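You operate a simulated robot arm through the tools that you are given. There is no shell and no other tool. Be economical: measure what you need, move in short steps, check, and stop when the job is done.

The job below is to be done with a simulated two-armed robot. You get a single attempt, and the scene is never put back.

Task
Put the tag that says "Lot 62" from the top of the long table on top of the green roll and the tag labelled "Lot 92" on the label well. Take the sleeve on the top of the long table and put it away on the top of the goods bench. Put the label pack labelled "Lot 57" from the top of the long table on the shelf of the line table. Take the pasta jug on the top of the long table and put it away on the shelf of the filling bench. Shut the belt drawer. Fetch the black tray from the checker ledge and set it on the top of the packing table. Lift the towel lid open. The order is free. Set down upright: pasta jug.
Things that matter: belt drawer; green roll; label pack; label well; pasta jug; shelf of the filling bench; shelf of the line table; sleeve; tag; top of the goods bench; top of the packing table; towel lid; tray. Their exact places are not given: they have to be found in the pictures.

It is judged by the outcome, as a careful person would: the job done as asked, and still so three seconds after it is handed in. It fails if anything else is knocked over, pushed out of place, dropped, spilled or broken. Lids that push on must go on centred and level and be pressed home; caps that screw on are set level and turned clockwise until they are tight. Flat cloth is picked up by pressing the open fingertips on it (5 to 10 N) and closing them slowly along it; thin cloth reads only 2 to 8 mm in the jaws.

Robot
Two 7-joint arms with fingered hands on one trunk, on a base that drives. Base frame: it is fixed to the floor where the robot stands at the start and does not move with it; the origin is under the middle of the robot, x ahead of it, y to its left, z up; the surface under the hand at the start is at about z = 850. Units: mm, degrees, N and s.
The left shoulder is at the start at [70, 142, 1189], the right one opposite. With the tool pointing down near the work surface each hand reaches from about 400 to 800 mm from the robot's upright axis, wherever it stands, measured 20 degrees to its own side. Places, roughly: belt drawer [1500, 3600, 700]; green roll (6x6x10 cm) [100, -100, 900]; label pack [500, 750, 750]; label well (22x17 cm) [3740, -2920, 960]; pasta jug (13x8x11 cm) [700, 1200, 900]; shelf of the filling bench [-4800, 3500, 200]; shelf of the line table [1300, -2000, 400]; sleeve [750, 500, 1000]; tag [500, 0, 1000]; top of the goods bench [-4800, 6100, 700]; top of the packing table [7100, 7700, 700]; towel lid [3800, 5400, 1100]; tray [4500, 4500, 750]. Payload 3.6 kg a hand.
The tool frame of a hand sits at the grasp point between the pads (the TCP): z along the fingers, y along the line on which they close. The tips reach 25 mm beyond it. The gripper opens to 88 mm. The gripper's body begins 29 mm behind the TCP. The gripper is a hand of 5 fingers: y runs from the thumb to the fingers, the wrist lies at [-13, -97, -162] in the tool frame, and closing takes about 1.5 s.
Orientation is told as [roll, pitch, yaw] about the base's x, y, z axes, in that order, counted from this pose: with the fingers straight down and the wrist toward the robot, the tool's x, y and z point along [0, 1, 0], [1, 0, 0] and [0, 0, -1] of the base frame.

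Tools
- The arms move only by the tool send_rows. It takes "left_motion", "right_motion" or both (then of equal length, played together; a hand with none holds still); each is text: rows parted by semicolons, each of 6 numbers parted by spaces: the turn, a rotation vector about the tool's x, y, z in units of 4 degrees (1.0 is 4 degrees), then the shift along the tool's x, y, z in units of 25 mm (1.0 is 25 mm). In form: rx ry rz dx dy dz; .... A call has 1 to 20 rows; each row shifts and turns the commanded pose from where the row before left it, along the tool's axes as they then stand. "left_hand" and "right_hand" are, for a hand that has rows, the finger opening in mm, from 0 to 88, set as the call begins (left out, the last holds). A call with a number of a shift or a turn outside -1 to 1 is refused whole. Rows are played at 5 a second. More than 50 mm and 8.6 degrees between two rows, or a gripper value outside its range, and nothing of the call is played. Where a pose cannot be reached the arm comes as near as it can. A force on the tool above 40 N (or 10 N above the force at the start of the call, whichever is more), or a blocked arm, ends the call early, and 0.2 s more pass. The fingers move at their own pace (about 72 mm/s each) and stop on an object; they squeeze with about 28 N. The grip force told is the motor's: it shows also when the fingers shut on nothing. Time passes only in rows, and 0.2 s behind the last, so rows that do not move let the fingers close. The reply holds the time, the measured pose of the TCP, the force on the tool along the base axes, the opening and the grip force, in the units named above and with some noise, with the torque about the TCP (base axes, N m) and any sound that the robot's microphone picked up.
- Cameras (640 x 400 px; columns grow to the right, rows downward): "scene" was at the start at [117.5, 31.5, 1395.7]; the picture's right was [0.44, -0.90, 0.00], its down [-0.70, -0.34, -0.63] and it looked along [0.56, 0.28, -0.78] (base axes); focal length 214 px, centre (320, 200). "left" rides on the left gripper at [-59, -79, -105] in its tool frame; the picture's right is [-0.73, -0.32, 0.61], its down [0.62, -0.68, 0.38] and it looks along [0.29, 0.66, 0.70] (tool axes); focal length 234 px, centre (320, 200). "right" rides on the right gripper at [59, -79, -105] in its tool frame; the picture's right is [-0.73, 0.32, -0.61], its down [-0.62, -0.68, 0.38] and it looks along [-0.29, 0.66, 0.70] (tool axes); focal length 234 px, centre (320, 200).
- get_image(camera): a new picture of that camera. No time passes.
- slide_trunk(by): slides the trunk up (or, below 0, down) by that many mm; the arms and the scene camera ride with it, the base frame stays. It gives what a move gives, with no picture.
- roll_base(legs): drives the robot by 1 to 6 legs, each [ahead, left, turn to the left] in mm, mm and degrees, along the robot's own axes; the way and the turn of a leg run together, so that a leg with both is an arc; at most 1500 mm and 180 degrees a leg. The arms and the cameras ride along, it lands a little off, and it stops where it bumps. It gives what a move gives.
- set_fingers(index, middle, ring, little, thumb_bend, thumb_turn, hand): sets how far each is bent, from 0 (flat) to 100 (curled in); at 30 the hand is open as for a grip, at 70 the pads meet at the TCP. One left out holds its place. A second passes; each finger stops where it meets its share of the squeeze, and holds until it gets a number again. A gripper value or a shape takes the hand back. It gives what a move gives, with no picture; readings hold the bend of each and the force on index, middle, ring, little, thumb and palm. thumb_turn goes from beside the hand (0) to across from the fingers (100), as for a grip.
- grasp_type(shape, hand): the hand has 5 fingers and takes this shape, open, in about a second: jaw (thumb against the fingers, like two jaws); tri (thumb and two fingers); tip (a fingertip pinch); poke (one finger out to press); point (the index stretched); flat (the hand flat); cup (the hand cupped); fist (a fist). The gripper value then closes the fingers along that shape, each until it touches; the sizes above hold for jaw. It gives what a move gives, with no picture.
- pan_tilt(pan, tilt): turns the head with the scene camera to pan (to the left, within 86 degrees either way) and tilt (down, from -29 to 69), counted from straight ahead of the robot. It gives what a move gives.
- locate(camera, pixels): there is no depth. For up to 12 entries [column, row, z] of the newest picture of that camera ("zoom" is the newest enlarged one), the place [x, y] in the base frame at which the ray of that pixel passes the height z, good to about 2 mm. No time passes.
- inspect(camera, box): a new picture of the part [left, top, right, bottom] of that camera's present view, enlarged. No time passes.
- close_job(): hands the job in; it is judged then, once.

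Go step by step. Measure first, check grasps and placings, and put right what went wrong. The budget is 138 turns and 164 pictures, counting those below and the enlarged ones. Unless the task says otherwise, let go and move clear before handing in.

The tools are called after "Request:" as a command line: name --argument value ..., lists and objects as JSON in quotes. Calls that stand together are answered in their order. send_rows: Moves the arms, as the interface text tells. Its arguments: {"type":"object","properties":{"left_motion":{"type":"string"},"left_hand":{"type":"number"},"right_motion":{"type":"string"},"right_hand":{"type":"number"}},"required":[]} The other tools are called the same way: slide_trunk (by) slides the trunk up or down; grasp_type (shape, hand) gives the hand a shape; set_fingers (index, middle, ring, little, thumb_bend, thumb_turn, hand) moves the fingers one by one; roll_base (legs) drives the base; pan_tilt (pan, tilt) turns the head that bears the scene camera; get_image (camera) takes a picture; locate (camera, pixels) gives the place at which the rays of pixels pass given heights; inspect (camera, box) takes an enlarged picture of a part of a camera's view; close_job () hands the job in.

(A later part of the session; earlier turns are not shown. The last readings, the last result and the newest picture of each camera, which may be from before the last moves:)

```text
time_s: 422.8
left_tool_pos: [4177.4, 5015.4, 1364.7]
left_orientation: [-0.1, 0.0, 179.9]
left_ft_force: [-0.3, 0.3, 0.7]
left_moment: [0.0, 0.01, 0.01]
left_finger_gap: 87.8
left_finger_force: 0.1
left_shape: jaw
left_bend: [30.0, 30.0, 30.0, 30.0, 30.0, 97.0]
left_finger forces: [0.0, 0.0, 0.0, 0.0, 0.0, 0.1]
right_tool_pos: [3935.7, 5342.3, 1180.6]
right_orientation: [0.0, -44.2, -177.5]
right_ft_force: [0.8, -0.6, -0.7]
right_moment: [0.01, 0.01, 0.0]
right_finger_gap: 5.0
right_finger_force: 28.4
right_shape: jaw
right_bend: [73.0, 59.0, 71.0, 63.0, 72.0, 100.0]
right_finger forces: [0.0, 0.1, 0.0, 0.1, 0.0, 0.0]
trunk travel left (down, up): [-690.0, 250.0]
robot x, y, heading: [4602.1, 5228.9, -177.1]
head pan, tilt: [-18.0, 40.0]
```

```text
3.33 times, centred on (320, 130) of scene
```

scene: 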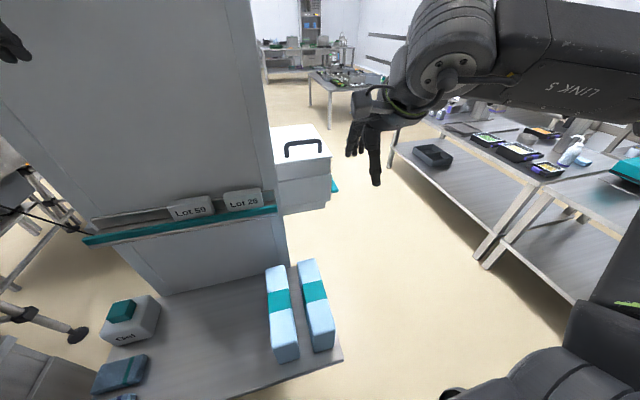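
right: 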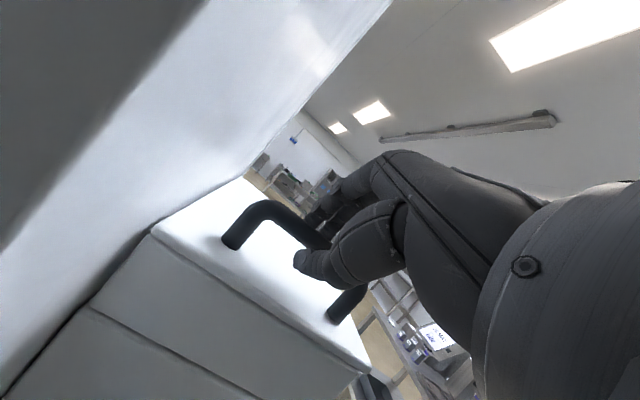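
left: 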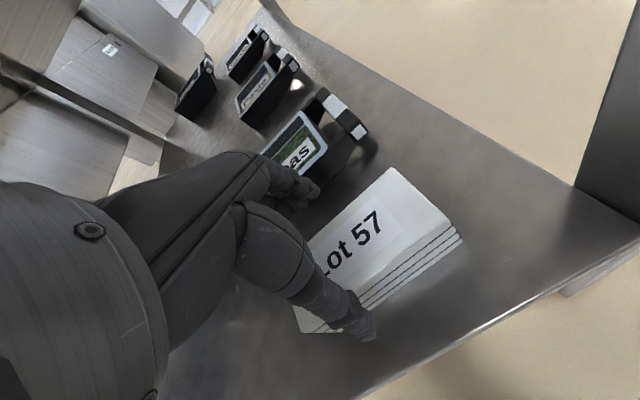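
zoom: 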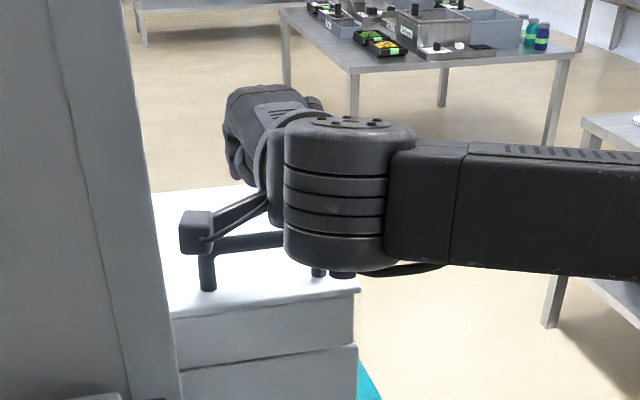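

The bar slipped out — only the tips engaged. I back out, realign 6 mm toward the fingers, and go 15 mm deeper with a 30 mm opening.

Request:
send_rows --right_motion "0 0 0 0 -0.54 -0.8; 0 0 0 0 -0.54 -0.8; 0 0 0 0 -0.54 -0.8; 0 0 0 0 0 0; 0 0 0 0 0 0.8; 0 0 0 0 0 0.8; 0 0 0 0 0 0.8; 0 0 0 0 0 0.8; 0 0 0 0 0 0.6; 0 0 0 0 0 0" --right_hand 30

Request:
get_image --camera "right"

```text
time_s: 425.0
left_tool_pos: [4177.0, 5015.9, 1365.0]
left_orientation: [-0.2, -0.1, 179.9]
left_ft_force: [0.0, 0.4, 0.1]
left_moment: [0.0, 0.03, 0.0]
left_finger_gap: 87.7
left_finger_force: 0.1
left_shape: jaw
left_bend: [30.0, 30.0, 30.0, 30.0, 30.0, 97.0]
left_finger forces: [0.1, 0.0, 0.1, 0.0, 0.1, 0.0]
right_tool_pos: [3938.5, 5343.7, 1129.0]
right_orientation: [0.0, -44.0, -177.5]
right_ft_force: [-0.2, 0.7, 0.0]
right_moment: [-0.02, -0.01, 0.02]
right_finger_gap: 29.7
right_finger_force: 0.1
right_shape: jaw
right_bend: [74.0, 52.0, 49.0, 46.0, 73.0, 100.0]
right_finger forces: [0.0, 0.1, 0.1, 0.0, 0.0, 0.0]
trunk travel left (down, up): [-690.0, 250.0]
robot x, y, heading: [4600.8, 5235.5, -177.4]
head pan, tilt: [-18.0, 40.0]
```

```text
28 pictures are left
```

right: 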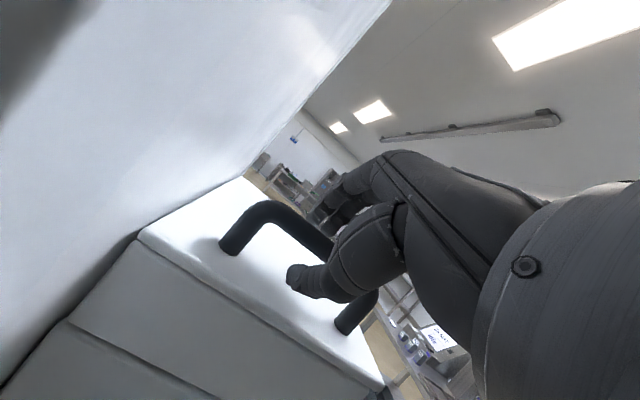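

The bar now passes through the TCP pixel (327,240) with the thumb beneath. I close without moving.

Request:
send_rows --right_motion "0 0 0 0 0 0; 0 0 0 0 0 0; 0 0 0 0 0 0; 0 0 0 0 0 0; 0 0 0 0 0 0; 0 0 0 0 0 0; 0 0 0 0 0 0" --right_hand 0

Request:
send_rows --right_motion "0 0 0 0 0.32 -0.17; 0 0 0 0 0.32 -0.17; 0 0 0 0 0 0"

```text
time_s: 426.6
left_tool_pos: [4173.6, 5015.4, 1364.1]
left_orientation: [-0.2, 0.0, 179.9]
left_ft_force: [-0.3, 0.0, 0.3]
left_moment: [0.01, 0.0, -0.02]
left_finger_gap: 87.8
left_finger_force: 0.1
left_shape: jaw
left_bend: [30.0, 30.0, 30.0, 30.0, 30.0, 97.0]
left_finger forces: [0.1, 0.1, 0.0, 0.1, 0.0, 0.1]
right_tool_pos: [3936.8, 5343.9, 1127.8]
right_orientation: [0.0, -43.9, -177.5]
right_ft_force: [-5.8, 0.6, -2.9]
right_moment: [0.11, 0.07, 0.08]
right_finger_gap: 6.3
right_finger_force: 28.4
right_shape: jaw
right_bend: [71.0, 71.0, 70.0, 66.0, 76.0, 100.0]
right_finger forces: [12.4, 4.7, 2.6, 2.6, 22.0, 0.1]
trunk travel left (down, up): [-690.0, 250.0]
robot x, y, heading: [4605.4, 5230.5, -177.6]
head pan, tilt: [-18.0, 40.0]
```

```text
time_s: 427.4
left_tool_pos: [4171.9, 5016.2, 1362.7]
left_orientation: [-0.2, 0.0, 179.8]
left_ft_force: [1.2, -0.2, -0.2]
left_moment: [0.03, 0.0, 0.03]
left_finger_gap: 88.0
left_finger_force: 0.0
left_shape: jaw
left_bend: [30.0, 30.0, 30.0, 30.0, 30.0, 97.0]
left_finger forces: [0.1, 0.0, 0.1, 0.0, 0.0, 0.1]
right_tool_pos: [3929.2, 5343.1, 1144.5]
right_orientation: [0.0, -43.8, -177.5]
right_ft_force: [-11.7, -0.1, -8.5]
right_moment: [0.07, -0.03, 0.1]
right_finger_gap: 5.9
right_finger_force: 27.8
right_shape: jaw
right_bend: [71.0, 70.0, 70.0, 64.0, 76.0, 100.0]
right_finger forces: [14.4, 6.2, 3.6, 2.7, 21.7, 0.0]
trunk travel left (down, up): [-690.0, 250.0]
robot x, y, heading: [4602.0, 5231.4, -177.1]
head pan, tilt: [-18.0, 40.0]
```

Gripped firmly (thumb 22 N) and the lid follows. I continue along the arc to ~30°.

Request:
send_rows --right_motion "0 0 0 0 0.43 -0.2; 0 0 0 0 0.43 -0.2; 0 0 0 0 0.43 -0.2; 0 0 0 0 0.54 -0.1; 0 0 0 0 0.54 -0.1; 0 0 0 0 0.54 -0.1; 0 0 0 0 0.54 -0.1; 0 0 0 0 0 0"

Request:
inspect --camera "scene" --box '[240, 60, 400, 190]'

```text
time_s: 429.2
left_tool_pos: [4160.7, 5016.9, 1361.7]
left_orientation: [-0.1, 0.4, 180.0]
left_ft_force: [-0.3, -0.4, 0.0]
left_moment: [-0.04, 0.01, 0.03]
left_finger_gap: 87.8
left_finger_force: 0.1
left_shape: jaw
left_bend: [30.0, 30.0, 30.0, 30.0, 30.0, 97.0]
left_finger forces: [0.0, 0.0, 0.0, 0.0, 0.1, 0.1]
right_tool_pos: [3876.4, 5343.0, 1214.0]
right_orientation: [0.1, -43.2, -177.6]
right_ft_force: [-24.2, 2.6, -30.1]
right_moment: [-0.06, -0.33, 0.17]
right_finger_gap: 5.3
right_finger_force: 27.8
right_shape: jaw
right_bend: [71.0, 70.0, 70.0, 62.0, 76.0, 100.0]
right_finger forces: [19.7, 10.8, 7.4, 2.0, 21.9, 0.0]
trunk travel left (down, up): [-690.0, 250.0]
robot x, y, heading: [4603.3, 5231.8, -177.4]
head pan, tilt: [-18.0, 40.0]
```

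```text
3.08 times, centred on (320, 125) of scene
```

zoom: 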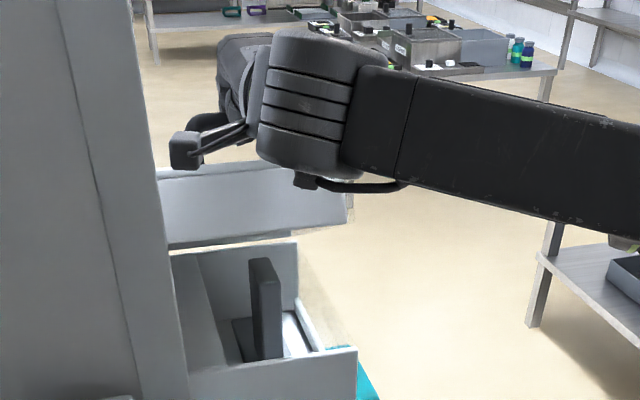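

The lid is rising (≈30°); the inward pull shows the hinge is lower (~(3752,1057)). I follow the corrected arc for another 15°.

Request:
send_rows --right_motion "0 0 0 0 0.4 0.16; 0 0 0 0 0.4 0.17; 0 0 0 0 0.4 0.18; 0 0 0 0 0.4 0.2; 0 0 0 0 0.4 0.25; 0 0 0 0 0 0"

```text
time_s: 430.6
left_tool_pos: [4172.9, 5018.4, 1365.5]
left_orientation: [-0.2, 0.1, 180.0]
left_ft_force: [0.4, -0.3, 0.3]
left_moment: [0.02, 0.01, 0.0]
left_finger_gap: 87.9
left_finger_force: 0.1
left_shape: jaw
left_bend: [30.0, 30.0, 30.0, 30.0, 30.0, 97.0]
left_finger forces: [0.0, 0.1, 0.1, 0.0, 0.0, 0.1]
right_tool_pos: [3834.4, 5342.8, 1238.6]
right_orientation: [0.2, -44.0, -177.6]
right_ft_force: [-4.8, 8.3, -9.1]
right_moment: [0.12, -0.1, 0.0]
right_finger_gap: 6.6
right_finger_force: 28.2
right_shape: jaw
right_bend: [72.0, 71.0, 70.0, 62.0, 78.0, 100.0]
right_finger forces: [13.6, 4.8, 3.5, 1.9, 19.6, 0.0]
trunk travel left (down, up): [-690.0, 250.0]
robot x, y, heading: [4600.3, 5227.9, -177.2]
head pan, tilt: [-18.0, 40.0]
```

Forces are low; lid at ~45°. I continue the arc to ~75°.

Request:
send_rows --right_motion "0 0 0 0 0.37 0.17; 0 0 0 0 0.37 0.18; 0 0 0 0 0.37 0.19; 0 0 0 0 0.37 0.2; 0 0 0 0 0.37 0.22; 0 0 0 0 0.35 0.26; 0 0 0 0 0.33 0.28; 0 0 0 0 0.31 0.29; 0 0 0 0 0.3 0.3; 0 0 0 0 0.28 0.3; 0 0 0 0 0 0"

Request:
inspect --camera "scene" --box '[220, 40, 400, 190]'

```text
time_s: 433.0
left_tool_pos: [4181.1, 5018.1, 1367.1]
left_orientation: [-0.2, -0.4, 179.9]
left_ft_force: [-0.4, -0.6, -0.2]
left_moment: [-0.01, 0.03, 0.02]
left_finger_gap: 88.0
left_finger_force: 0.0
left_shape: jaw
left_bend: [30.0, 30.0, 30.0, 30.0, 30.0, 97.0]
left_finger forces: [0.0, 0.1, 0.0, 0.0, 0.0, 0.0]
right_tool_pos: [3770.2, 5336.7, 1260.4]
right_orientation: [0.0, -44.3, -177.5]
right_ft_force: [6.8, 5.2, 8.6]
right_moment: [0.0, -1.11, 0.0]
right_finger_gap: 6.7
right_finger_force: 28.0
right_shape: jaw
right_bend: [72.0, 71.0, 70.0, 70.0, 77.0, 100.0]
right_finger forces: [0.1, 0.0, 0.0, 0.9, 57.6, 0.0]
right hand out of reach, approached as far as the arm can: row 8, 9, 10
trunk travel left (down, up): [-690.0, 250.0]
robot x, y, heading: [4608.2, 5231.5, -177.6]
head pan, tilt: [-18.0, 40.0]
```

```text
2.67 times, centred on (310, 115) of scene
```

zoom: 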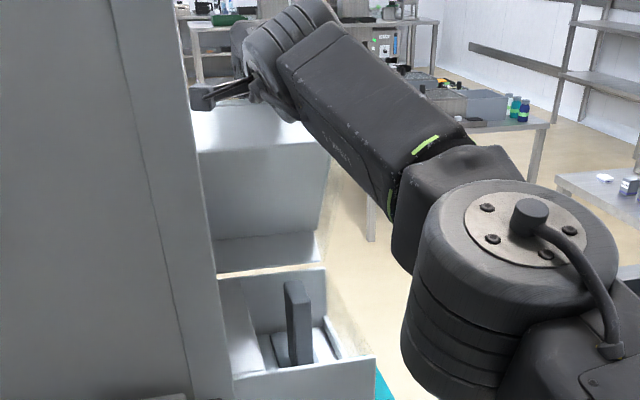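

The lid is at ~65–70°, and the arm is at full reach. I drive the base 90 mm ahead to carry it further, easing the trunk down slightly.

Request:
roll_base --legs '[[60, 0, 0]]'

Request:
slide_trunk --by -8

Request:
roll_base --legs '[[45, 0, 0]]'

Request:
get_image --camera "scene"

```text
time_s: 434.1
left_tool_pos: [4112.3, 5012.3, 1363.3]
left_orientation: [-0.1, 0.0, 179.9]
left_ft_force: [0.0, 0.0, -0.1]
left_moment: [0.0, 0.01, 0.01]
left_finger_gap: 87.9
left_finger_force: 0.0
left_shape: jaw
left_bend: [30.0, 30.0, 30.0, 30.0, 30.0, 97.0]
left_finger forces: [0.0, 0.0, 0.0, 0.1, 0.0, 0.0]
right_tool_pos: [3703.0, 5332.5, 1258.3]
right_orientation: [-0.1, -44.2, -177.3]
right_ft_force: [-0.3, -0.7, -12.3]
right_moment: [0.0, 0.23, -0.01]
right_finger_gap: 5.2
right_finger_force: 28.2
right_shape: jaw
right_bend: [72.0, 71.0, 70.0, 70.0, 79.0, 100.0]
right_finger forces: [0.0, 0.0, 0.0, 0.0, 12.6, 0.0]
trunk travel left (down, up): [-690.0, 250.0]
robot x, y, heading: [4540.0, 5229.6, -177.2]
head pan, tilt: [-18.0, 40.0]
stopped in leg 1: the force on the tool passed its limit at 47 N (the readings are from after the stop); the commanded pose is now the measured one
```

```text
time_s: 434.6
left_tool_pos: [4116.1, 5012.2, 1355.5]
left_orientation: [-0.2, -0.1, 179.8]
left_ft_force: [0.3, 0.7, -0.2]
left_moment: [0.05, 0.01, -0.01]
left_finger_gap: 88.0
left_finger_force: 0.1
left_shape: jaw
left_bend: [30.0, 30.0, 30.0, 30.0, 30.0, 97.0]
left_finger forces: [0.0, 0.0, 0.0, 0.1, 0.0, 0.0]
right_tool_pos: [3707.2, 5332.2, 1256.3]
right_orientation: [-0.2, -44.6, -177.4]
right_ft_force: [3.2, 0.3, 4.9]
right_moment: [0.12, -0.56, -0.06]
right_finger_gap: 5.2
right_finger_force: 28.3
right_shape: jaw
right_bend: [72.0, 71.0, 70.0, 70.0, 79.0, 100.0]
right_finger forces: [0.0, 0.1, 0.0, 0.0, 1.6, 0.0]
trunk travel left (down, up): [-682.0, 258.0]
robot x, y, heading: [4540.7, 5227.6, -177.5]
head pan, tilt: [-18.0, 40.0]
```

```text
time_s: 435.6
left_tool_pos: [4094.3, 5012.2, 1359.7]
left_orientation: [-0.2, -0.4, 179.7]
left_ft_force: [8.0, -0.4, 2.2]
left_moment: [-0.02, 0.22, 0.08]
left_finger_gap: 87.5
left_finger_force: 0.0
left_shape: jaw
left_bend: [30.0, 34.0, 30.0, 30.0, 30.0, 97.0]
left_finger forces: [0.0, 7.9, 0.0, 0.1, 0.0, 0.0]
right_tool_pos: [3684.2, 5332.3, 1266.5]
right_orientation: [-0.3, -45.1, -177.5]
right_ft_force: [17.1, 0.9, 10.3]
right_moment: [0.75, -4.24, -0.15]
right_finger_gap: 9.9
right_finger_force: 27.9
right_shape: jaw
right_bend: [72.0, 71.0, 70.0, 70.0, 78.0, 100.0]
right_finger forces: [0.1, 0.1, 0.1, 0.0, 47.0, 0.0]
trunk travel left (down, up): [-682.0, 258.0]
robot x, y, heading: [4509.3, 5227.4, -177.5]
head pan, tilt: [-18.0, 40.0]
stopped in leg 1: the force on the tool passed its limit at 42 N (the readings are from after the stop); the commanded pose is now the measured one
```

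```text
25 pictures are left
```

scene: 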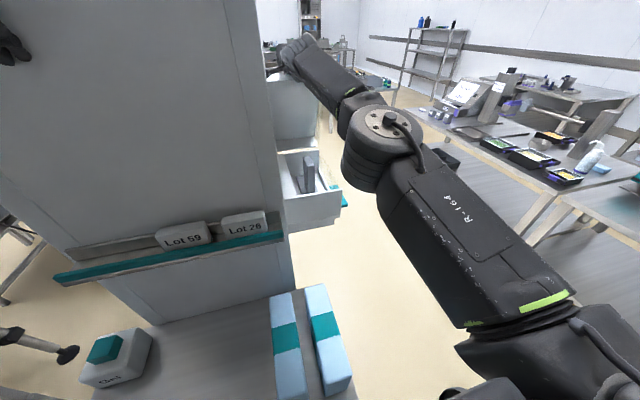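

The lid is near vertical and seems at its stop. I open the fingers (thumb still), then slide the trunk up so the thumb leaves the arch upward.

Request:
set_fingers --hand "right" --index 35 --middle 35 --ring 35 --little 35

Request:
slide_trunk --by 110

Request:
inspect --camera "scene" --box '[240, 30, 400, 230]'

```text
time_s: 436.6
left_tool_pos: [4094.7, 5011.6, 1360.6]
left_orientation: [-0.2, -0.5, 179.8]
left_ft_force: [8.2, 1.0, 0.5]
left_moment: [-0.03, 0.16, 0.07]
left_finger_gap: 87.3
left_finger_force: 0.0
left_shape: jaw
left_bend: [30.0, 34.0, 30.0, 30.0, 30.0, 97.0]
left_finger forces: [0.0, 8.0, 0.1, 0.0, 0.0, 0.0]
right_tool_pos: [3685.2, 5332.5, 1264.5]
right_orientation: [-0.2, -45.2, -177.5]
right_ft_force: [21.7, 0.5, 11.5]
right_moment: [1.09, -5.22, -0.6]
right_finger_gap: 34.5
right_finger_force: 30.3
right_shape: fingers
right_bend: [35.0, 35.0, 35.0, 35.0, 80.0, 100.0]
right_finger forces: [0.0, 0.0, 0.0, 0.0, 60.1, 0.0]
trunk travel left (down, up): [-682.0, 258.0]
robot x, y, heading: [4510.6, 5227.3, -177.4]
head pan, tilt: [-18.0, 40.0]
```

```text
time_s: 437.1
left_tool_pos: [4091.3, 5012.6, 1371.2]
left_orientation: [-0.1, 0.1, 179.7]
left_ft_force: [15.4, -0.1, -2.5]
left_moment: [0.01, 0.09, 0.17]
left_finger_gap: 86.6
left_finger_force: 0.0
left_shape: jaw
left_bend: [30.0, 39.0, 32.0, 30.0, 30.0, 97.0]
left_finger forces: [0.1, 13.9, 1.9, 0.1, 0.1, 0.1]
right_tool_pos: [3678.3, 5332.6, 1263.2]
right_orientation: [-0.3, -43.7, -177.5]
right_ft_force: [10.6, 2.4, -18.4]
right_moment: [0.47, -1.93, -0.34]
right_finger_gap: 34.0
right_finger_force: 28.7
right_shape: fingers
right_bend: [35.0, 35.0, 35.0, 35.0, 80.0, 100.0]
right_finger forces: [0.0, 0.0, 0.0, 0.0, 57.7, 0.0]
trunk travel left (down, up): [-696.0, 244.0]
robot x, y, heading: [4508.8, 5226.1, -177.1]
head pan, tilt: [-18.0, 40.0]
stopped: the force on the tool passed its limit at 53 N (the readings are from after the stop); the commanded pose is now the measured one
```

```text
2.00 times, centred on (320, 130) of scene
```

zoom: 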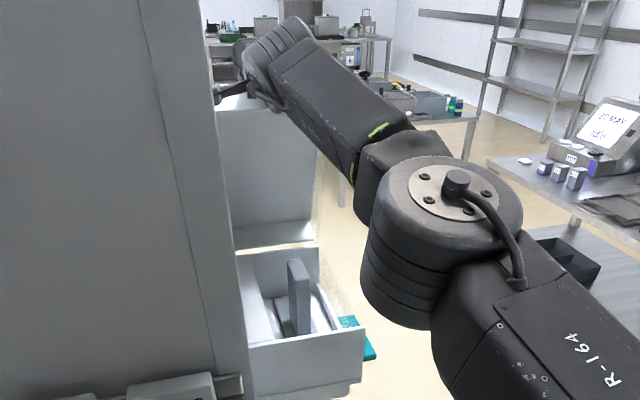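

The thumb is still hooked under the bar, and the left hand touches the pillar. I pull the left hand back, lower 8 mm, straighten the thumb, and retreat upward.

Request:
send_rows --left_motion "0 0 0 0 -0.9 0; 0 0 0 0 -0.9 0; 0 0 0 0 -0.9 0"

Request:
slide_trunk --by -10

Request:
set_fingers --hand "right" --thumb_bend 40

Request:
slide_trunk --by 110

Request:
inspect --camera "scene" --box '[240, 30, 400, 230]'

```text
time_s: 437.9
left_tool_pos: [4110.9, 5027.4, 1342.6]
left_orientation: [-0.2, 0.0, 179.7]
left_ft_force: [-0.3, -0.2, -0.6]
left_moment: [0.0, 0.0, 0.01]
left_finger_gap: 88.0
left_finger_force: 0.0
left_shape: jaw
left_bend: [30.0, 30.0, 30.0, 30.0, 30.0, 97.0]
left_finger forces: [0.0, 0.0, 0.0, 0.0, 0.0, 0.1]
left hand out of reach, approached as far as the arm can: row 1, 2, 3
right_tool_pos: [3674.7, 5332.3, 1265.3]
right_orientation: [-0.3, -43.9, -177.5]
right_ft_force: [18.2, 1.1, -7.3]
right_moment: [0.95, -4.05, -0.54]
right_finger_gap: 36.0
right_finger_force: 33.5
right_shape: fingers
right_bend: [35.0, 35.0, 35.0, 35.0, 79.0, 100.0]
right_finger forces: [0.0, 0.0, 0.0, 0.0, 67.4, 0.0]
trunk travel left (down, up): [-696.0, 244.0]
robot x, y, heading: [4511.0, 5226.0, -177.3]
head pan, tilt: [-18.0, 40.0]
```

```text
time_s: 438.5
left_tool_pos: [4119.1, 5027.8, 1335.0]
left_orientation: [-0.2, -0.2, 179.7]
left_ft_force: [-0.8, 0.0, -0.3]
left_moment: [0.01, 0.02, 0.0]
left_finger_gap: 87.9
left_finger_force: 0.0
left_shape: jaw
left_bend: [30.0, 30.0, 30.0, 30.0, 30.0, 97.0]
left_finger forces: [0.1, 0.0, 0.0, 0.0, 0.1, 0.0]
right_tool_pos: [3684.2, 5333.5, 1265.1]
right_orientation: [-0.3, -44.5, -177.5]
right_ft_force: [22.0, 3.4, 26.8]
right_moment: [1.04, -5.85, -0.28]
right_finger_gap: 33.5
right_finger_force: 31.0
right_shape: fingers
right_bend: [35.0, 35.0, 35.0, 35.0, 81.0, 100.0]
right_finger forces: [0.0, 0.0, 0.1, 0.0, 60.9, 0.1]
trunk travel left (down, up): [-686.0, 254.0]
robot x, y, heading: [4509.4, 5225.7, -177.4]
head pan, tilt: [-18.0, 40.0]
```

```text
time_s: 439.5
left_tool_pos: [4119.6, 5028.1, 1334.8]
left_orientation: [-0.2, -0.3, 179.9]
left_ft_force: [-0.5, -0.3, -0.7]
left_moment: [0.01, -0.01, -0.01]
left_finger_gap: 87.9
left_finger_force: 0.1
left_shape: jaw
left_bend: [30.0, 30.0, 30.0, 30.0, 30.0, 97.0]
left_finger forces: [0.1, 0.0, 0.0, 0.0, 0.0, 0.0]
right_tool_pos: [3684.5, 5332.2, 1263.8]
right_orientation: [-0.3, -44.5, -177.5]
right_ft_force: [11.3, 4.3, 38.6]
right_moment: [0.39, -3.66, -0.1]
right_finger_gap: 65.7
right_finger_force: 12.3
right_shape: fingers
right_bend: [35.0, 35.0, 35.0, 35.0, 41.0, 100.0]
right_finger forces: [0.0, 0.0, 0.0, 0.0, 25.5, 0.0]
trunk travel left (down, up): [-686.0, 254.0]
robot x, y, heading: [4509.3, 5227.2, -177.8]
head pan, tilt: [-18.0, 40.0]
```

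```text
time_s: 440.9
left_tool_pos: [4108.6, 5028.6, 1441.2]
left_orientation: [-0.1, 0.3, 179.7]
left_ft_force: [0.9, -0.4, 0.1]
left_moment: [0.01, 0.0, 0.01]
left_finger_gap: 87.8
left_finger_force: 0.2
left_shape: jaw
left_bend: [30.0, 30.0, 30.0, 30.0, 30.0, 97.0]
left_finger forces: [0.0, 0.1, 0.0, 0.0, 0.1, 0.1]
right_tool_pos: [3673.6, 5332.7, 1363.8]
right_orientation: [-0.3, -43.9, -177.6]
right_ft_force: [0.0, 0.6, -0.4]
right_moment: [-0.04, 0.02, -0.02]
right_finger_gap: 68.5
right_finger_force: 0.0
right_shape: fingers
right_bend: [35.0, 35.0, 35.0, 35.0, 40.0, 100.0]
right_finger forces: [0.0, 0.0, 0.1, 0.0, 0.0, 0.0]
trunk travel left (down, up): [-796.0, 144.0]
robot x, y, heading: [4510.3, 5227.0, -177.4]
head pan, tilt: [-18.0, 40.0]
```

```text
2.00 times, centred on (320, 130) of scene
```

zoom: 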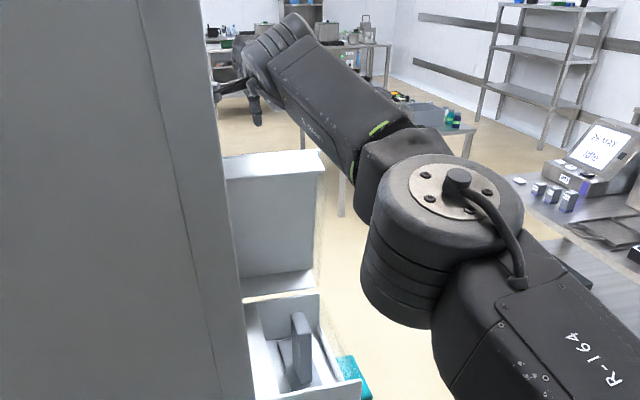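

The lid stays open by itself with the hand clear. Now I must be very economical: I back out, level the hand, and drive around by the east corridor to the south side near the belt drawer, then look.

Request:
roll_base --legs '[[-420, 0, -2.6]]'

Request:
grasp_type --hand "right" --shape "jaw"

Request:
send_rows --right_motion "1 0 0 0 -0.9 0; 1 0 0 0 -0.9 0; 1 0 0 0 -0.9 0; 1 0 0 0 -0.9 0; 1 0 0 0 -0.9 0; 1 0 0 0 -0.9 0; 1 0 0 0 -0.9 0; 1 0 0 0 -0.9 0; 1 0 0 0 -0.9 0; 1 0 0 0 -0.9 0; 1 0 0 0 -0.9 0; 0 0 0 0 0 0"

Request:
roll_base --legs '[[-1450, 0, 0], [-410, 0, 0], [0, 1450, 0], [0, 1450, 0], [0, 540, 0]]'

Request:
roll_base --legs '[[1450, 0, 0], [1450, 0, 0], [1450, 0, 0], [650, 0, 0]]'

Request:
pan_tilt --pan -80 --tilt 18

Request:
get_image --camera "scene"

```text
time_s: 443.5
left_tool_pos: [4516.1, 5055.2, 1440.0]
left_orientation: [-0.1, 0.4, 177.4]
left_ft_force: [0.5, 0.6, -0.4]
left_moment: [0.0, -0.01, -0.02]
left_finger_gap: 87.6
left_finger_force: 0.0
left_shape: jaw
left_bend: [30.0, 30.0, 30.0, 30.0, 30.0, 97.0]
left_finger forces: [0.1, 0.1, 0.0, 0.0, 0.0, 0.1]
right_tool_pos: [4095.1, 5377.8, 1362.6]
right_orientation: [-0.3, -43.8, -179.9]
right_ft_force: [0.0, 0.2, -0.1]
right_moment: [0.02, 0.01, -0.02]
right_finger_gap: 68.6
right_finger_force: 0.1
right_shape: fingers
right_bend: [35.0, 35.0, 35.0, 35.0, 40.0, 100.0]
right_finger forces: [0.1, 0.0, 0.0, 0.1, 0.0, 0.1]
trunk travel left (down, up): [-796.0, 144.0]
robot x, y, heading: [4925.2, 5237.9, -179.6]
head pan, tilt: [-18.0, 40.0]
```

```text
time_s: 444.4
left_tool_pos: [4518.6, 5057.0, 1440.6]
left_orientation: [-0.2, 0.3, 177.4]
left_ft_force: [0.3, 0.1, 0.3]
left_moment: [0.0, 0.0, 0.0]
left_finger_gap: 87.8
left_finger_force: 0.1
left_shape: jaw
left_bend: [30.0, 30.0, 30.0, 30.0, 30.0, 97.0]
left_finger forces: [0.0, 0.0, 0.1, 0.0, 0.0, 0.0]
right_tool_pos: [4097.3, 5377.7, 1363.1]
right_orientation: [-0.2, -43.9, -179.8]
right_ft_force: [1.5, -0.4, -0.1]
right_moment: [-0.01, 0.0, 0.02]
right_finger_gap: 87.7
right_finger_force: 0.1
right_shape: jaw
right_bend: [30.0, 30.0, 30.0, 30.0, 30.0, 98.0]
right_finger forces: [0.1, 0.0, 0.1, 0.0, 0.1, 0.0]
trunk travel left (down, up): [-796.0, 144.0]
robot x, y, heading: [4926.6, 5235.7, -179.8]
head pan, tilt: [-18.0, 40.0]
```

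```text
time_s: 447.0
left_tool_pos: [4518.4, 5055.1, 1439.7]
left_orientation: [-0.3, 0.3, 177.4]
left_ft_force: [-0.8, 1.5, -0.7]
left_moment: [0.0, -0.04, -0.05]
left_finger_gap: 87.6
left_finger_force: 0.0
left_shape: jaw
left_bend: [30.0, 30.0, 30.0, 30.0, 30.0, 97.0]
left_finger forces: [0.1, 0.1, 0.0, 0.0, 0.1, 0.0]
right_tool_pos: [4318.7, 5377.0, 1266.4]
right_orientation: [-0.2, 0.2, 179.8]
right_ft_force: [0.6, -0.1, -0.6]
right_moment: [0.0, 0.0, 0.0]
right_finger_gap: 87.9
right_finger_force: 0.1
right_shape: jaw
right_bend: [30.0, 30.0, 30.0, 30.0, 30.0, 98.0]
right_finger forces: [0.1, 0.1, 0.0, 0.0, 0.1, 0.0]
trunk travel left (down, up): [-796.0, 144.0]
robot x, y, heading: [4927.2, 5234.5, -179.6]
head pan, tilt: [-18.0, 40.0]
```

```text
time_s: 472.6
left_tool_pos: [6575.7, 1652.0, 1441.2]
left_orientation: [-0.1, 0.3, -179.1]
left_ft_force: [-0.8, 0.1, 0.6]
left_moment: [-0.03, 0.0, 0.03]
left_finger_gap: 87.9
left_finger_force: 0.0
left_shape: jaw
left_bend: [30.0, 30.0, 30.0, 30.0, 30.0, 97.0]
left_finger forces: [0.0, 0.0, 0.0, 0.0, 0.1, 0.0]
right_tool_pos: [6355.1, 1960.4, 1265.7]
right_orientation: [-0.2, 0.2, -176.7]
right_ft_force: [0.1, 0.1, 0.1]
right_moment: [0.0, 0.01, 0.01]
right_finger_gap: 87.7
right_finger_force: 0.0
right_shape: jaw
right_bend: [30.0, 30.0, 30.0, 30.0, 30.0, 98.0]
right_finger forces: [0.0, 0.0, 0.2, 0.0, 0.0, 0.0]
trunk travel left (down, up): [-796.0, 144.0]
robot x, y, heading: [6975.8, 1853.5, -176.3]
head pan, tilt: [-18.0, 40.0]
```

```text
time_s: 496.8
left_tool_pos: [1526.1, 1337.1, 1441.4]
left_orientation: [-0.3, 0.2, -179.2]
left_ft_force: [-0.3, 0.0, 0.5]
left_moment: [-0.02, 0.0, 0.0]
left_finger_gap: 87.9
left_finger_force: 0.0
left_shape: jaw
left_bend: [30.0, 30.0, 30.0, 30.0, 30.0, 97.0]
left_finger forces: [0.0, 0.1, 0.0, 0.0, 0.0, 0.0]
right_tool_pos: [1308.3, 1645.8, 1267.6]
right_orientation: [-0.3, 0.1, -176.8]
right_ft_force: [1.1, -1.0, 0.2]
right_moment: [0.0, 0.02, 0.0]
right_finger_gap: 87.8
right_finger_force: 0.0
right_shape: jaw
right_bend: [30.0, 30.0, 30.0, 30.0, 30.0, 98.0]
right_finger forces: [0.0, 0.1, 0.1, 0.0, 0.0, 0.0]
trunk travel left (down, up): [-796.0, 144.0]
robot x, y, heading: [1920.2, 1538.9, -176.6]
head pan, tilt: [-18.0, 40.0]
```

```text
time_s: 498.1
left_tool_pos: [1526.5, 1336.1, 1440.6]
left_orientation: [-0.3, 0.3, -179.3]
left_ft_force: [-0.1, -0.5, 0.5]
left_moment: [0.02, 0.0, 0.03]
left_finger_gap: 87.9
left_finger_force: 0.1
left_shape: jaw
left_bend: [30.0, 30.0, 30.0, 30.0, 30.0, 97.0]
left_finger forces: [0.0, 0.0, 0.1, 0.0, 0.0, 0.0]
right_tool_pos: [1307.6, 1645.3, 1266.2]
right_orientation: [-0.1, 0.2, -176.8]
right_ft_force: [-0.5, 0.4, -1.0]
right_moment: [-0.03, -0.03, -0.02]
right_finger_gap: 87.5
right_finger_force: 0.1
right_shape: jaw
right_bend: [30.0, 30.0, 30.0, 30.0, 30.0, 98.0]
right_finger forces: [0.0, 0.0, 0.0, 0.0, 0.1, 0.1]
trunk travel left (down, up): [-796.0, 144.0]
robot x, y, heading: [1926.5, 1545.6, -176.4]
head pan, tilt: [-80.0, 18.0]
```

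```text
22 pictures are left
```

scene: 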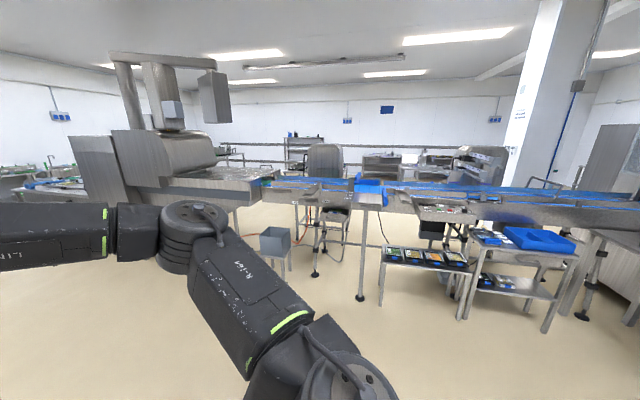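

I see the drawer under the belt at (335,213). I measure it, then turn to face +y, approach, and look again.

Request:
inspect --camera "scene" --box '[250, 170, 410, 310]'

Request:
locate --camera "scene" --pixels '[[335, 215, 700], [335, 215, 750], [262, 262, 0], [385, 300, 0], [315, 276, 0], [360, 299, 0]]'

Request:
roll_base --legs '[[0, 0, -93.6], [800, 200, 0]]'

Request:
pan_tilt --pan 10 --tilt 30

Request:
get_image --camera "scene"

```text
2.86 times, centred on (330, 240) of scene
```

zoom: 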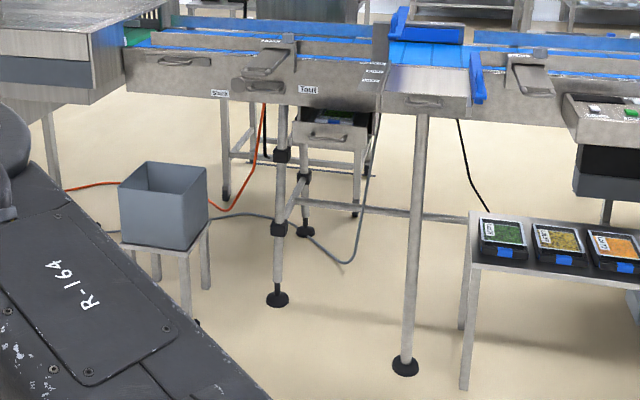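

```text
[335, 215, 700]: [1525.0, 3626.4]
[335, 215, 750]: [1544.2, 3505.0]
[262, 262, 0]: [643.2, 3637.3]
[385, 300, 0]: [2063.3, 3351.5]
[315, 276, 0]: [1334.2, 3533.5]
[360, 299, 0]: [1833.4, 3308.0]
```

```text
time_s: 506.5
left_tool_pos: [1547.1, 2748.2, 1440.9]
left_orientation: [-0.2, 0.1, 86.9]
left_ft_force: [-0.4, 0.2, -0.1]
left_moment: [-0.01, -0.01, 0.0]
left_finger_gap: 87.8
left_finger_force: 0.1
left_shape: jaw
left_bend: [30.0, 30.0, 30.0, 30.0, 30.0, 97.0]
left_finger forces: [0.1, 0.1, 0.0, 0.1, 0.0, 0.1]
right_tool_pos: [1869.7, 2947.9, 1266.2]
right_orientation: [-0.1, 0.2, 89.5]
right_ft_force: [0.0, -0.4, 0.2]
right_moment: [0.02, -0.01, 0.02]
right_finger_gap: 88.0
right_finger_force: 0.0
right_shape: jaw
right_bend: [30.0, 30.0, 30.0, 30.0, 30.0, 98.0]
right_finger forces: [0.0, 0.0, 0.0, 0.0, 0.0, 0.1]
trunk travel left (down, up): [-796.0, 144.0]
robot x, y, heading: [1727.7, 2336.4, 89.8]
head pan, tilt: [-80.0, 18.0]
```

```text
time_s: 508.1
left_tool_pos: [1545.2, 2751.2, 1440.7]
left_orientation: [-0.2, 0.3, 87.0]
left_ft_force: [-0.6, 0.4, -0.2]
left_moment: [-0.06, 0.01, -0.02]
left_finger_gap: 88.0
left_finger_force: 0.0
left_shape: jaw
left_bend: [30.0, 30.0, 30.0, 30.0, 30.0, 97.0]
left_finger forces: [0.0, 0.0, 0.1, 0.0, 0.0, 0.0]
right_tool_pos: [1870.6, 2947.4, 1266.2]
right_orientation: [-0.2, 0.2, 89.5]
right_ft_force: [-0.2, -0.1, -0.5]
right_moment: [0.0, -0.03, 0.01]
right_finger_gap: 87.8
right_finger_force: 0.0
right_shape: jaw
right_bend: [30.0, 30.0, 30.0, 30.0, 30.0, 98.0]
right_finger forces: [0.0, 0.0, 0.0, 0.0, 0.0, 0.1]
trunk travel left (down, up): [-796.0, 144.0]
robot x, y, heading: [1728.5, 2341.1, 89.8]
head pan, tilt: [10.0, 30.0]
```

```text
20 pictures are left
```

scene: 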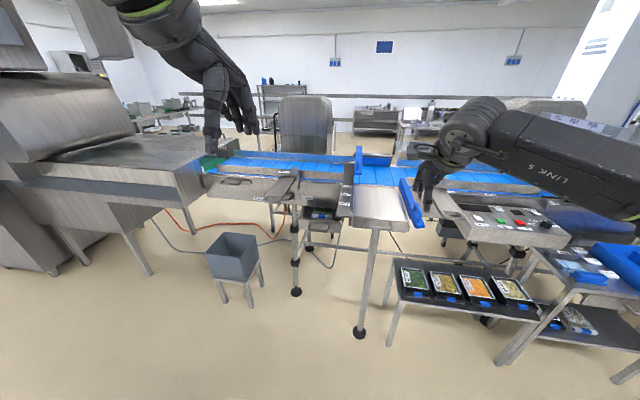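

The drawer sits under the belt at about (1540,3600,700). I zoom for triangulation, then position the base, lower the trunk and turn the right hand fingers-forward to push with a fist.

Request:
inspect --camera "scene" --box '[280, 180, 360, 240]'

Request:
locate --camera "zoom" --pixels '[[320, 250, 700], [320, 250, 650], [240, 240, 700], [390, 240, 700]]'

Request:
grasp_type --hand "right" --shape "fist"

Request:
roll_base --legs '[[350, 320, 0]]'

Request:
slide_trunk --by -400

Request:
send_rows --right_motion "-1 0 0 0 -0.5 0; -1 0 0 0 -0.5 0; -1 0 0 0 -0.5 0; -1 0 0 0 -0.5 0; -1 0 0 0 0 0; -1 0 0 0 0 0; -1 0 0 0 0 0; -1 0 0 0 0 0; -1 0 0 0 0 0; -1 0 0 0 0 0; -1 0 0 0 0 0; -1 0 0 0 0 0; -1 0 0 0 0 0; -1 0 0 0 0 0; -1 0 0 0 0 0; -1 0 0 0 0 0; -1 0 0 0 0 0; -1 0 0 0 0 0; -1 0 0 0 0 0; -1 0 0 0 0 0"

Request:
pan_tilt --pan -10 --tilt 20

Request:
get_image --camera "scene"

```text
6.67 times, centred on (320, 210) of scene
```

zoom: 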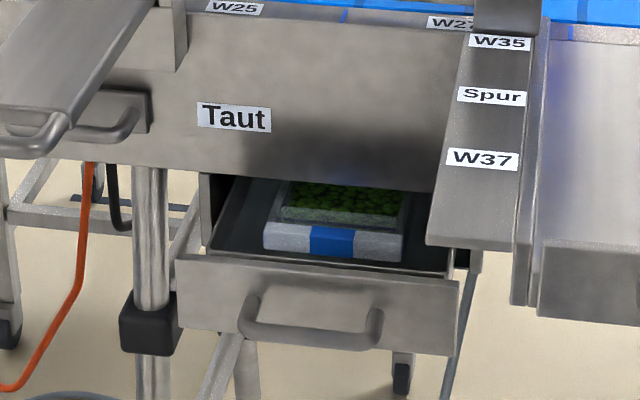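

```text
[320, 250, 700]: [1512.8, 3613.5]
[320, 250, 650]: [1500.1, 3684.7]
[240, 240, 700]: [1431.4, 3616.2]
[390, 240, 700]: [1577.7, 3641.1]
```

```text
time_s: 509.0
left_tool_pos: [1546.4, 2750.2, 1440.8]
left_orientation: [-0.2, 0.2, 86.9]
left_ft_force: [-0.4, 0.9, 0.0]
left_moment: [-0.01, 0.02, 0.01]
left_finger_gap: 87.9
left_finger_force: 0.0
left_shape: jaw
left_bend: [30.0, 30.0, 30.0, 30.0, 30.0, 97.0]
left_finger forces: [0.0, 0.1, 0.0, 0.0, 0.1, 0.0]
right_tool_pos: [1869.2, 2947.2, 1266.1]
right_orientation: [-0.2, 0.1, 89.4]
right_ft_force: [-0.9, 0.0, 0.3]
right_moment: [0.0, -0.01, 0.0]
right_finger_gap: 0.0
right_finger_force: 0.2
right_shape: fist
right_bend: [100.0, 100.0, 100.0, 100.0, 86.0, 85.0]
right_finger forces: [0.0, 0.0, 0.0, 0.0, 0.1, 0.0]
trunk travel left (down, up): [-796.0, 144.0]
robot x, y, heading: [1727.0, 2340.5, 89.9]
head pan, tilt: [10.0, 30.0]
```

```text
time_s: 511.9
left_tool_pos: [1225.1, 3098.9, 1440.2]
left_orientation: [-0.2, 0.3, 87.0]
left_ft_force: [-0.2, -0.5, -0.8]
left_moment: [0.01, -0.01, -0.03]
left_finger_gap: 87.6
left_finger_force: 0.2
left_shape: jaw
left_bend: [30.0, 30.0, 30.0, 30.0, 30.0, 97.0]
left_finger forces: [0.1, 0.0, 0.0, 0.0, 0.0, 0.0]
right_tool_pos: [1549.7, 3297.4, 1266.0]
right_orientation: [-0.2, 0.1, 89.5]
right_ft_force: [-0.3, 0.1, 0.2]
right_moment: [0.0, 0.01, 0.0]
right_finger_gap: 0.0
right_finger_force: 0.1
right_shape: fist
right_bend: [100.0, 100.0, 100.0, 100.0, 86.0, 85.0]
right_finger forces: [0.0, 0.1, 0.0, 0.0, 0.1, 0.0]
trunk travel left (down, up): [-796.0, 144.0]
robot x, y, heading: [1405.2, 2688.4, 89.8]
head pan, tilt: [10.0, 30.0]
```

```text
time_s: 515.7
left_tool_pos: [1225.2, 3099.7, 1040.9]
left_orientation: [-0.2, 0.3, 87.0]
left_ft_force: [0.6, -0.6, 0.0]
left_moment: [0.01, 0.04, -0.01]
left_finger_gap: 87.6
left_finger_force: 0.1
left_shape: jaw
left_bend: [30.0, 30.0, 30.0, 30.0, 30.0, 97.0]
left_finger forces: [0.0, 0.0, 0.0, 0.0, 0.0, 0.1]
right_tool_pos: [1546.7, 3298.1, 867.4]
right_orientation: [-0.2, 0.2, 89.5]
right_ft_force: [0.2, 0.1, 0.5]
right_moment: [0.03, -0.01, 0.0]
right_finger_gap: 0.0
right_finger_force: 0.1
right_shape: fist
right_bend: [100.0, 100.0, 100.0, 100.0, 86.0, 85.0]
right_finger forces: [0.0, 0.1, 0.0, 0.0, 0.0, 0.2]
trunk travel left (down, up): [-396.0, 544.0]
robot x, y, heading: [1403.4, 2686.7, 89.8]
head pan, tilt: [10.0, 30.0]
```

```text
time_s: 519.9
left_tool_pos: [1223.7, 3101.4, 1041.1]
left_orientation: [-0.2, 0.3, 86.9]
left_ft_force: [-0.4, 1.2, 0.3]
left_moment: [0.0, 0.01, 0.0]
left_finger_gap: 87.9
left_finger_force: 0.1
left_shape: jaw
left_bend: [30.0, 30.0, 30.0, 30.0, 30.0, 97.0]
left_finger forces: [0.1, 0.0, 0.0, 0.0, 0.0, 0.0]
right_tool_pos: [1533.5, 3248.0, 860.3]
right_orientation: [-0.1, -45.5, 90.9]
right_ft_force: [0.7, 0.4, 0.7]
right_moment: [0.01, 0.0, -0.01]
right_finger_gap: 0.0
right_finger_force: 0.2
right_shape: fist
right_bend: [100.0, 100.0, 100.0, 100.0, 86.0, 85.0]
right_finger forces: [0.0, 0.0, 0.1, 0.1, 0.1, 0.1]
right hand out of reach, approached as far as the arm can: row 12, 13, 14, 15, 16, 17, 18, 19, 20
trunk travel left (down, up): [-396.0, 544.0]
robot x, y, heading: [1404.4, 2690.5, 89.6]
head pan, tilt: [10.0, 30.0]
```

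```text
time_s: 520.7
left_tool_pos: [1224.3, 3100.9, 1041.0]
left_orientation: [-0.3, 0.3, 86.9]
left_ft_force: [-0.3, -0.1, 0.4]
left_moment: [-0.02, 0.01, -0.02]
left_finger_gap: 87.8
left_finger_force: 0.0
left_shape: jaw
left_bend: [30.0, 30.0, 30.0, 30.0, 30.0, 97.0]
left_finger forces: [0.0, 0.0, 0.1, 0.1, 0.0, 0.0]
right_tool_pos: [1533.5, 3247.6, 860.6]
right_orientation: [-0.1, -45.5, 90.9]
right_ft_force: [-0.3, -0.3, -0.1]
right_moment: [0.01, -0.02, 0.0]
right_finger_gap: 0.0
right_finger_force: 0.1
right_shape: fist
right_bend: [100.0, 100.0, 100.0, 100.0, 86.0, 85.0]
right_finger forces: [0.0, 0.0, 0.1, 0.0, 0.0, 0.0]
trunk travel left (down, up): [-396.0, 544.0]
robot x, y, heading: [1399.2, 2689.2, 89.9]
head pan, tilt: [-10.0, 20.0]
```

```text
18 pictures are left
```

scene: 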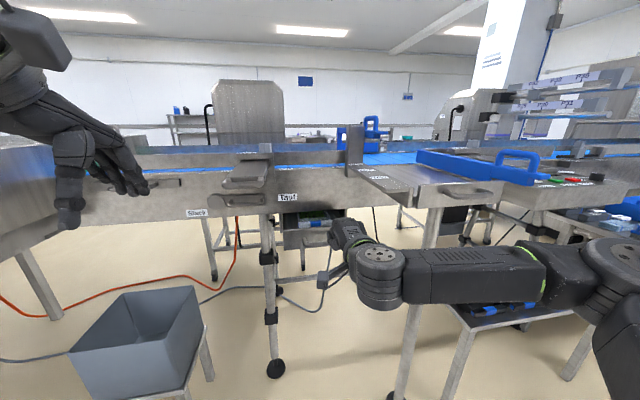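

The drawer's front is at about (1518, 3568, 665–724). I lower 168 mm, drive 270 ahead and push forward with the fist in small rows, then look.

Request:
slide_trunk --by -168

Request:
roll_base --legs '[[260, 15, 0]]'

Request:
send_rows --right_motion "0 0 0 0 0.5 0.5; 0 0 0 0 0.5 0.5; 0 0 0 0 0.5 0.5; 0 0 0 0 0.5 0.5; 0 0 0 0 0.5 0.5; 0 0 0 0 0.5 0.5; 0 0 0 0 0.5 0.5; 0 0 0 0 0.5 0.5; 0 0 0 0 0.5 0.5; 0 0 0 0 0.5 0.5; 0 0 0 0 0.5 0.5; 0 0 0 0 0.5 0.5"

Request:
pan_tilt --pan 0 --tilt 25

Request:
get_image --camera "scene"

```text
time_s: 522.6
left_tool_pos: [1223.9, 3100.2, 873.4]
left_orientation: [-0.3, 0.3, 86.9]
left_ft_force: [-0.3, 0.1, 0.0]
left_moment: [-0.01, 0.0, 0.0]
left_finger_gap: 87.8
left_finger_force: 0.0
left_shape: jaw
left_bend: [30.0, 30.0, 30.0, 30.0, 30.0, 97.0]
left_finger forces: [0.0, 0.1, 0.0, 0.1, 0.1, 0.0]
right_tool_pos: [1533.4, 3248.5, 692.7]
right_orientation: [-0.1, -45.5, 90.8]
right_ft_force: [0.4, -0.1, 0.2]
right_moment: [0.01, -0.03, 0.03]
right_finger_gap: 0.0
right_finger_force: 0.1
right_shape: fist
right_bend: [100.0, 100.0, 100.0, 100.0, 86.0, 85.0]
right_finger forces: [0.1, 0.0, 0.0, 0.0, 0.0, 0.0]
trunk travel left (down, up): [-228.0, 712.0]
robot x, y, heading: [1402.0, 2689.2, 89.7]
head pan, tilt: [-10.0, 20.0]
```

```text
time_s: 524.5
left_tool_pos: [1212.4, 3366.2, 873.0]
left_orientation: [-0.2, 0.3, 86.8]
left_ft_force: [-0.2, 0.8, -0.5]
left_moment: [0.0, -0.02, -0.01]
left_finger_gap: 87.8
left_finger_force: 0.0
left_shape: jaw
left_bend: [30.0, 30.0, 30.0, 30.0, 30.0, 97.0]
left_finger forces: [0.1, 0.1, 0.0, 0.0, 0.0, 0.1]
right_tool_pos: [1522.4, 3510.5, 692.9]
right_orientation: [-0.2, -45.5, 90.7]
right_ft_force: [-0.2, 0.5, -0.5]
right_moment: [0.0, 0.0, 0.02]
right_finger_gap: 0.1
right_finger_force: 0.0
right_shape: fist
right_bend: [100.0, 100.0, 100.0, 100.0, 86.0, 85.0]
right_finger forces: [0.0, 0.0, 0.0, 0.2, 0.0, 0.0]
trunk travel left (down, up): [-228.0, 712.0]
robot x, y, heading: [1388.3, 2957.6, 89.5]
head pan, tilt: [-10.0, 20.0]
```

```text
time_s: 525.3
left_tool_pos: [1215.0, 3363.1, 874.0]
left_orientation: [-0.1, 0.1, 86.6]
left_ft_force: [0.3, -0.3, -0.6]
left_moment: [0.0, 0.02, -0.03]
left_finger_gap: 87.7
left_finger_force: 0.1
left_shape: jaw
left_bend: [30.0, 30.0, 30.0, 30.0, 30.0, 97.0]
left_finger forces: [0.0, 0.0, 0.1, 0.0, 0.0, 0.0]
right_tool_pos: [1521.0, 3553.9, 690.3]
right_orientation: [-0.3, -45.3, 91.1]
right_ft_force: [3.2, -25.7, -7.5]
right_moment: [1.12, 0.15, -0.19]
right_finger_gap: 80.6
right_finger_force: 0.0
right_shape: fist
right_bend: [100.0, 100.0, 100.0, 100.0, 86.0, 85.0]
right_finger forces: [0.7, 25.1, 0.0, 0.0, 0.0, 0.0]
trunk travel left (down, up): [-228.0, 712.0]
robot x, y, heading: [1388.5, 2951.6, 89.5]
head pan, tilt: [-10.0, 20.0]
stopped in row 3 (right hand): the force on the tool passed its limit at 65 N (the readings are from after the stop); the commanded pose is now the measured one
```

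```text
time_s: 526.0
left_tool_pos: [1213.8, 3362.4, 874.8]
left_orientation: [-0.2, 0.1, 86.5]
left_ft_force: [1.0, 0.3, -0.6]
left_moment: [-0.02, -0.03, 0.0]
left_finger_gap: 87.6
left_finger_force: 0.1
left_shape: jaw
left_bend: [30.0, 30.0, 30.0, 30.0, 30.0, 97.0]
left_finger forces: [0.0, 0.0, 0.1, 0.0, 0.0, 0.0]
right_tool_pos: [1521.6, 3553.4, 691.8]
right_orientation: [-0.3, -45.3, 91.1]
right_ft_force: [2.8, -36.7, -13.3]
right_moment: [1.6, 0.14, -0.17]
right_finger_gap: 80.9
right_finger_force: 0.1
right_shape: fist
right_bend: [100.0, 100.0, 100.0, 100.0, 86.0, 85.0]
right_finger forces: [6.3, 32.1, 0.0, 0.0, 0.0, 0.0]
trunk travel left (down, up): [-228.0, 712.0]
robot x, y, heading: [1389.3, 2953.6, 89.5]
head pan, tilt: [0.0, 25.0]
```

```text
17 pictures are left
```

scene: 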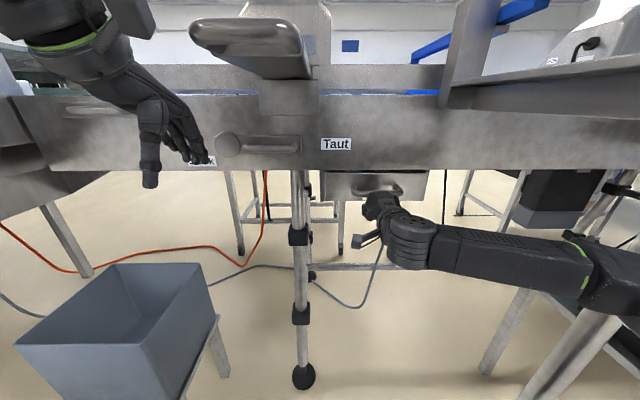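

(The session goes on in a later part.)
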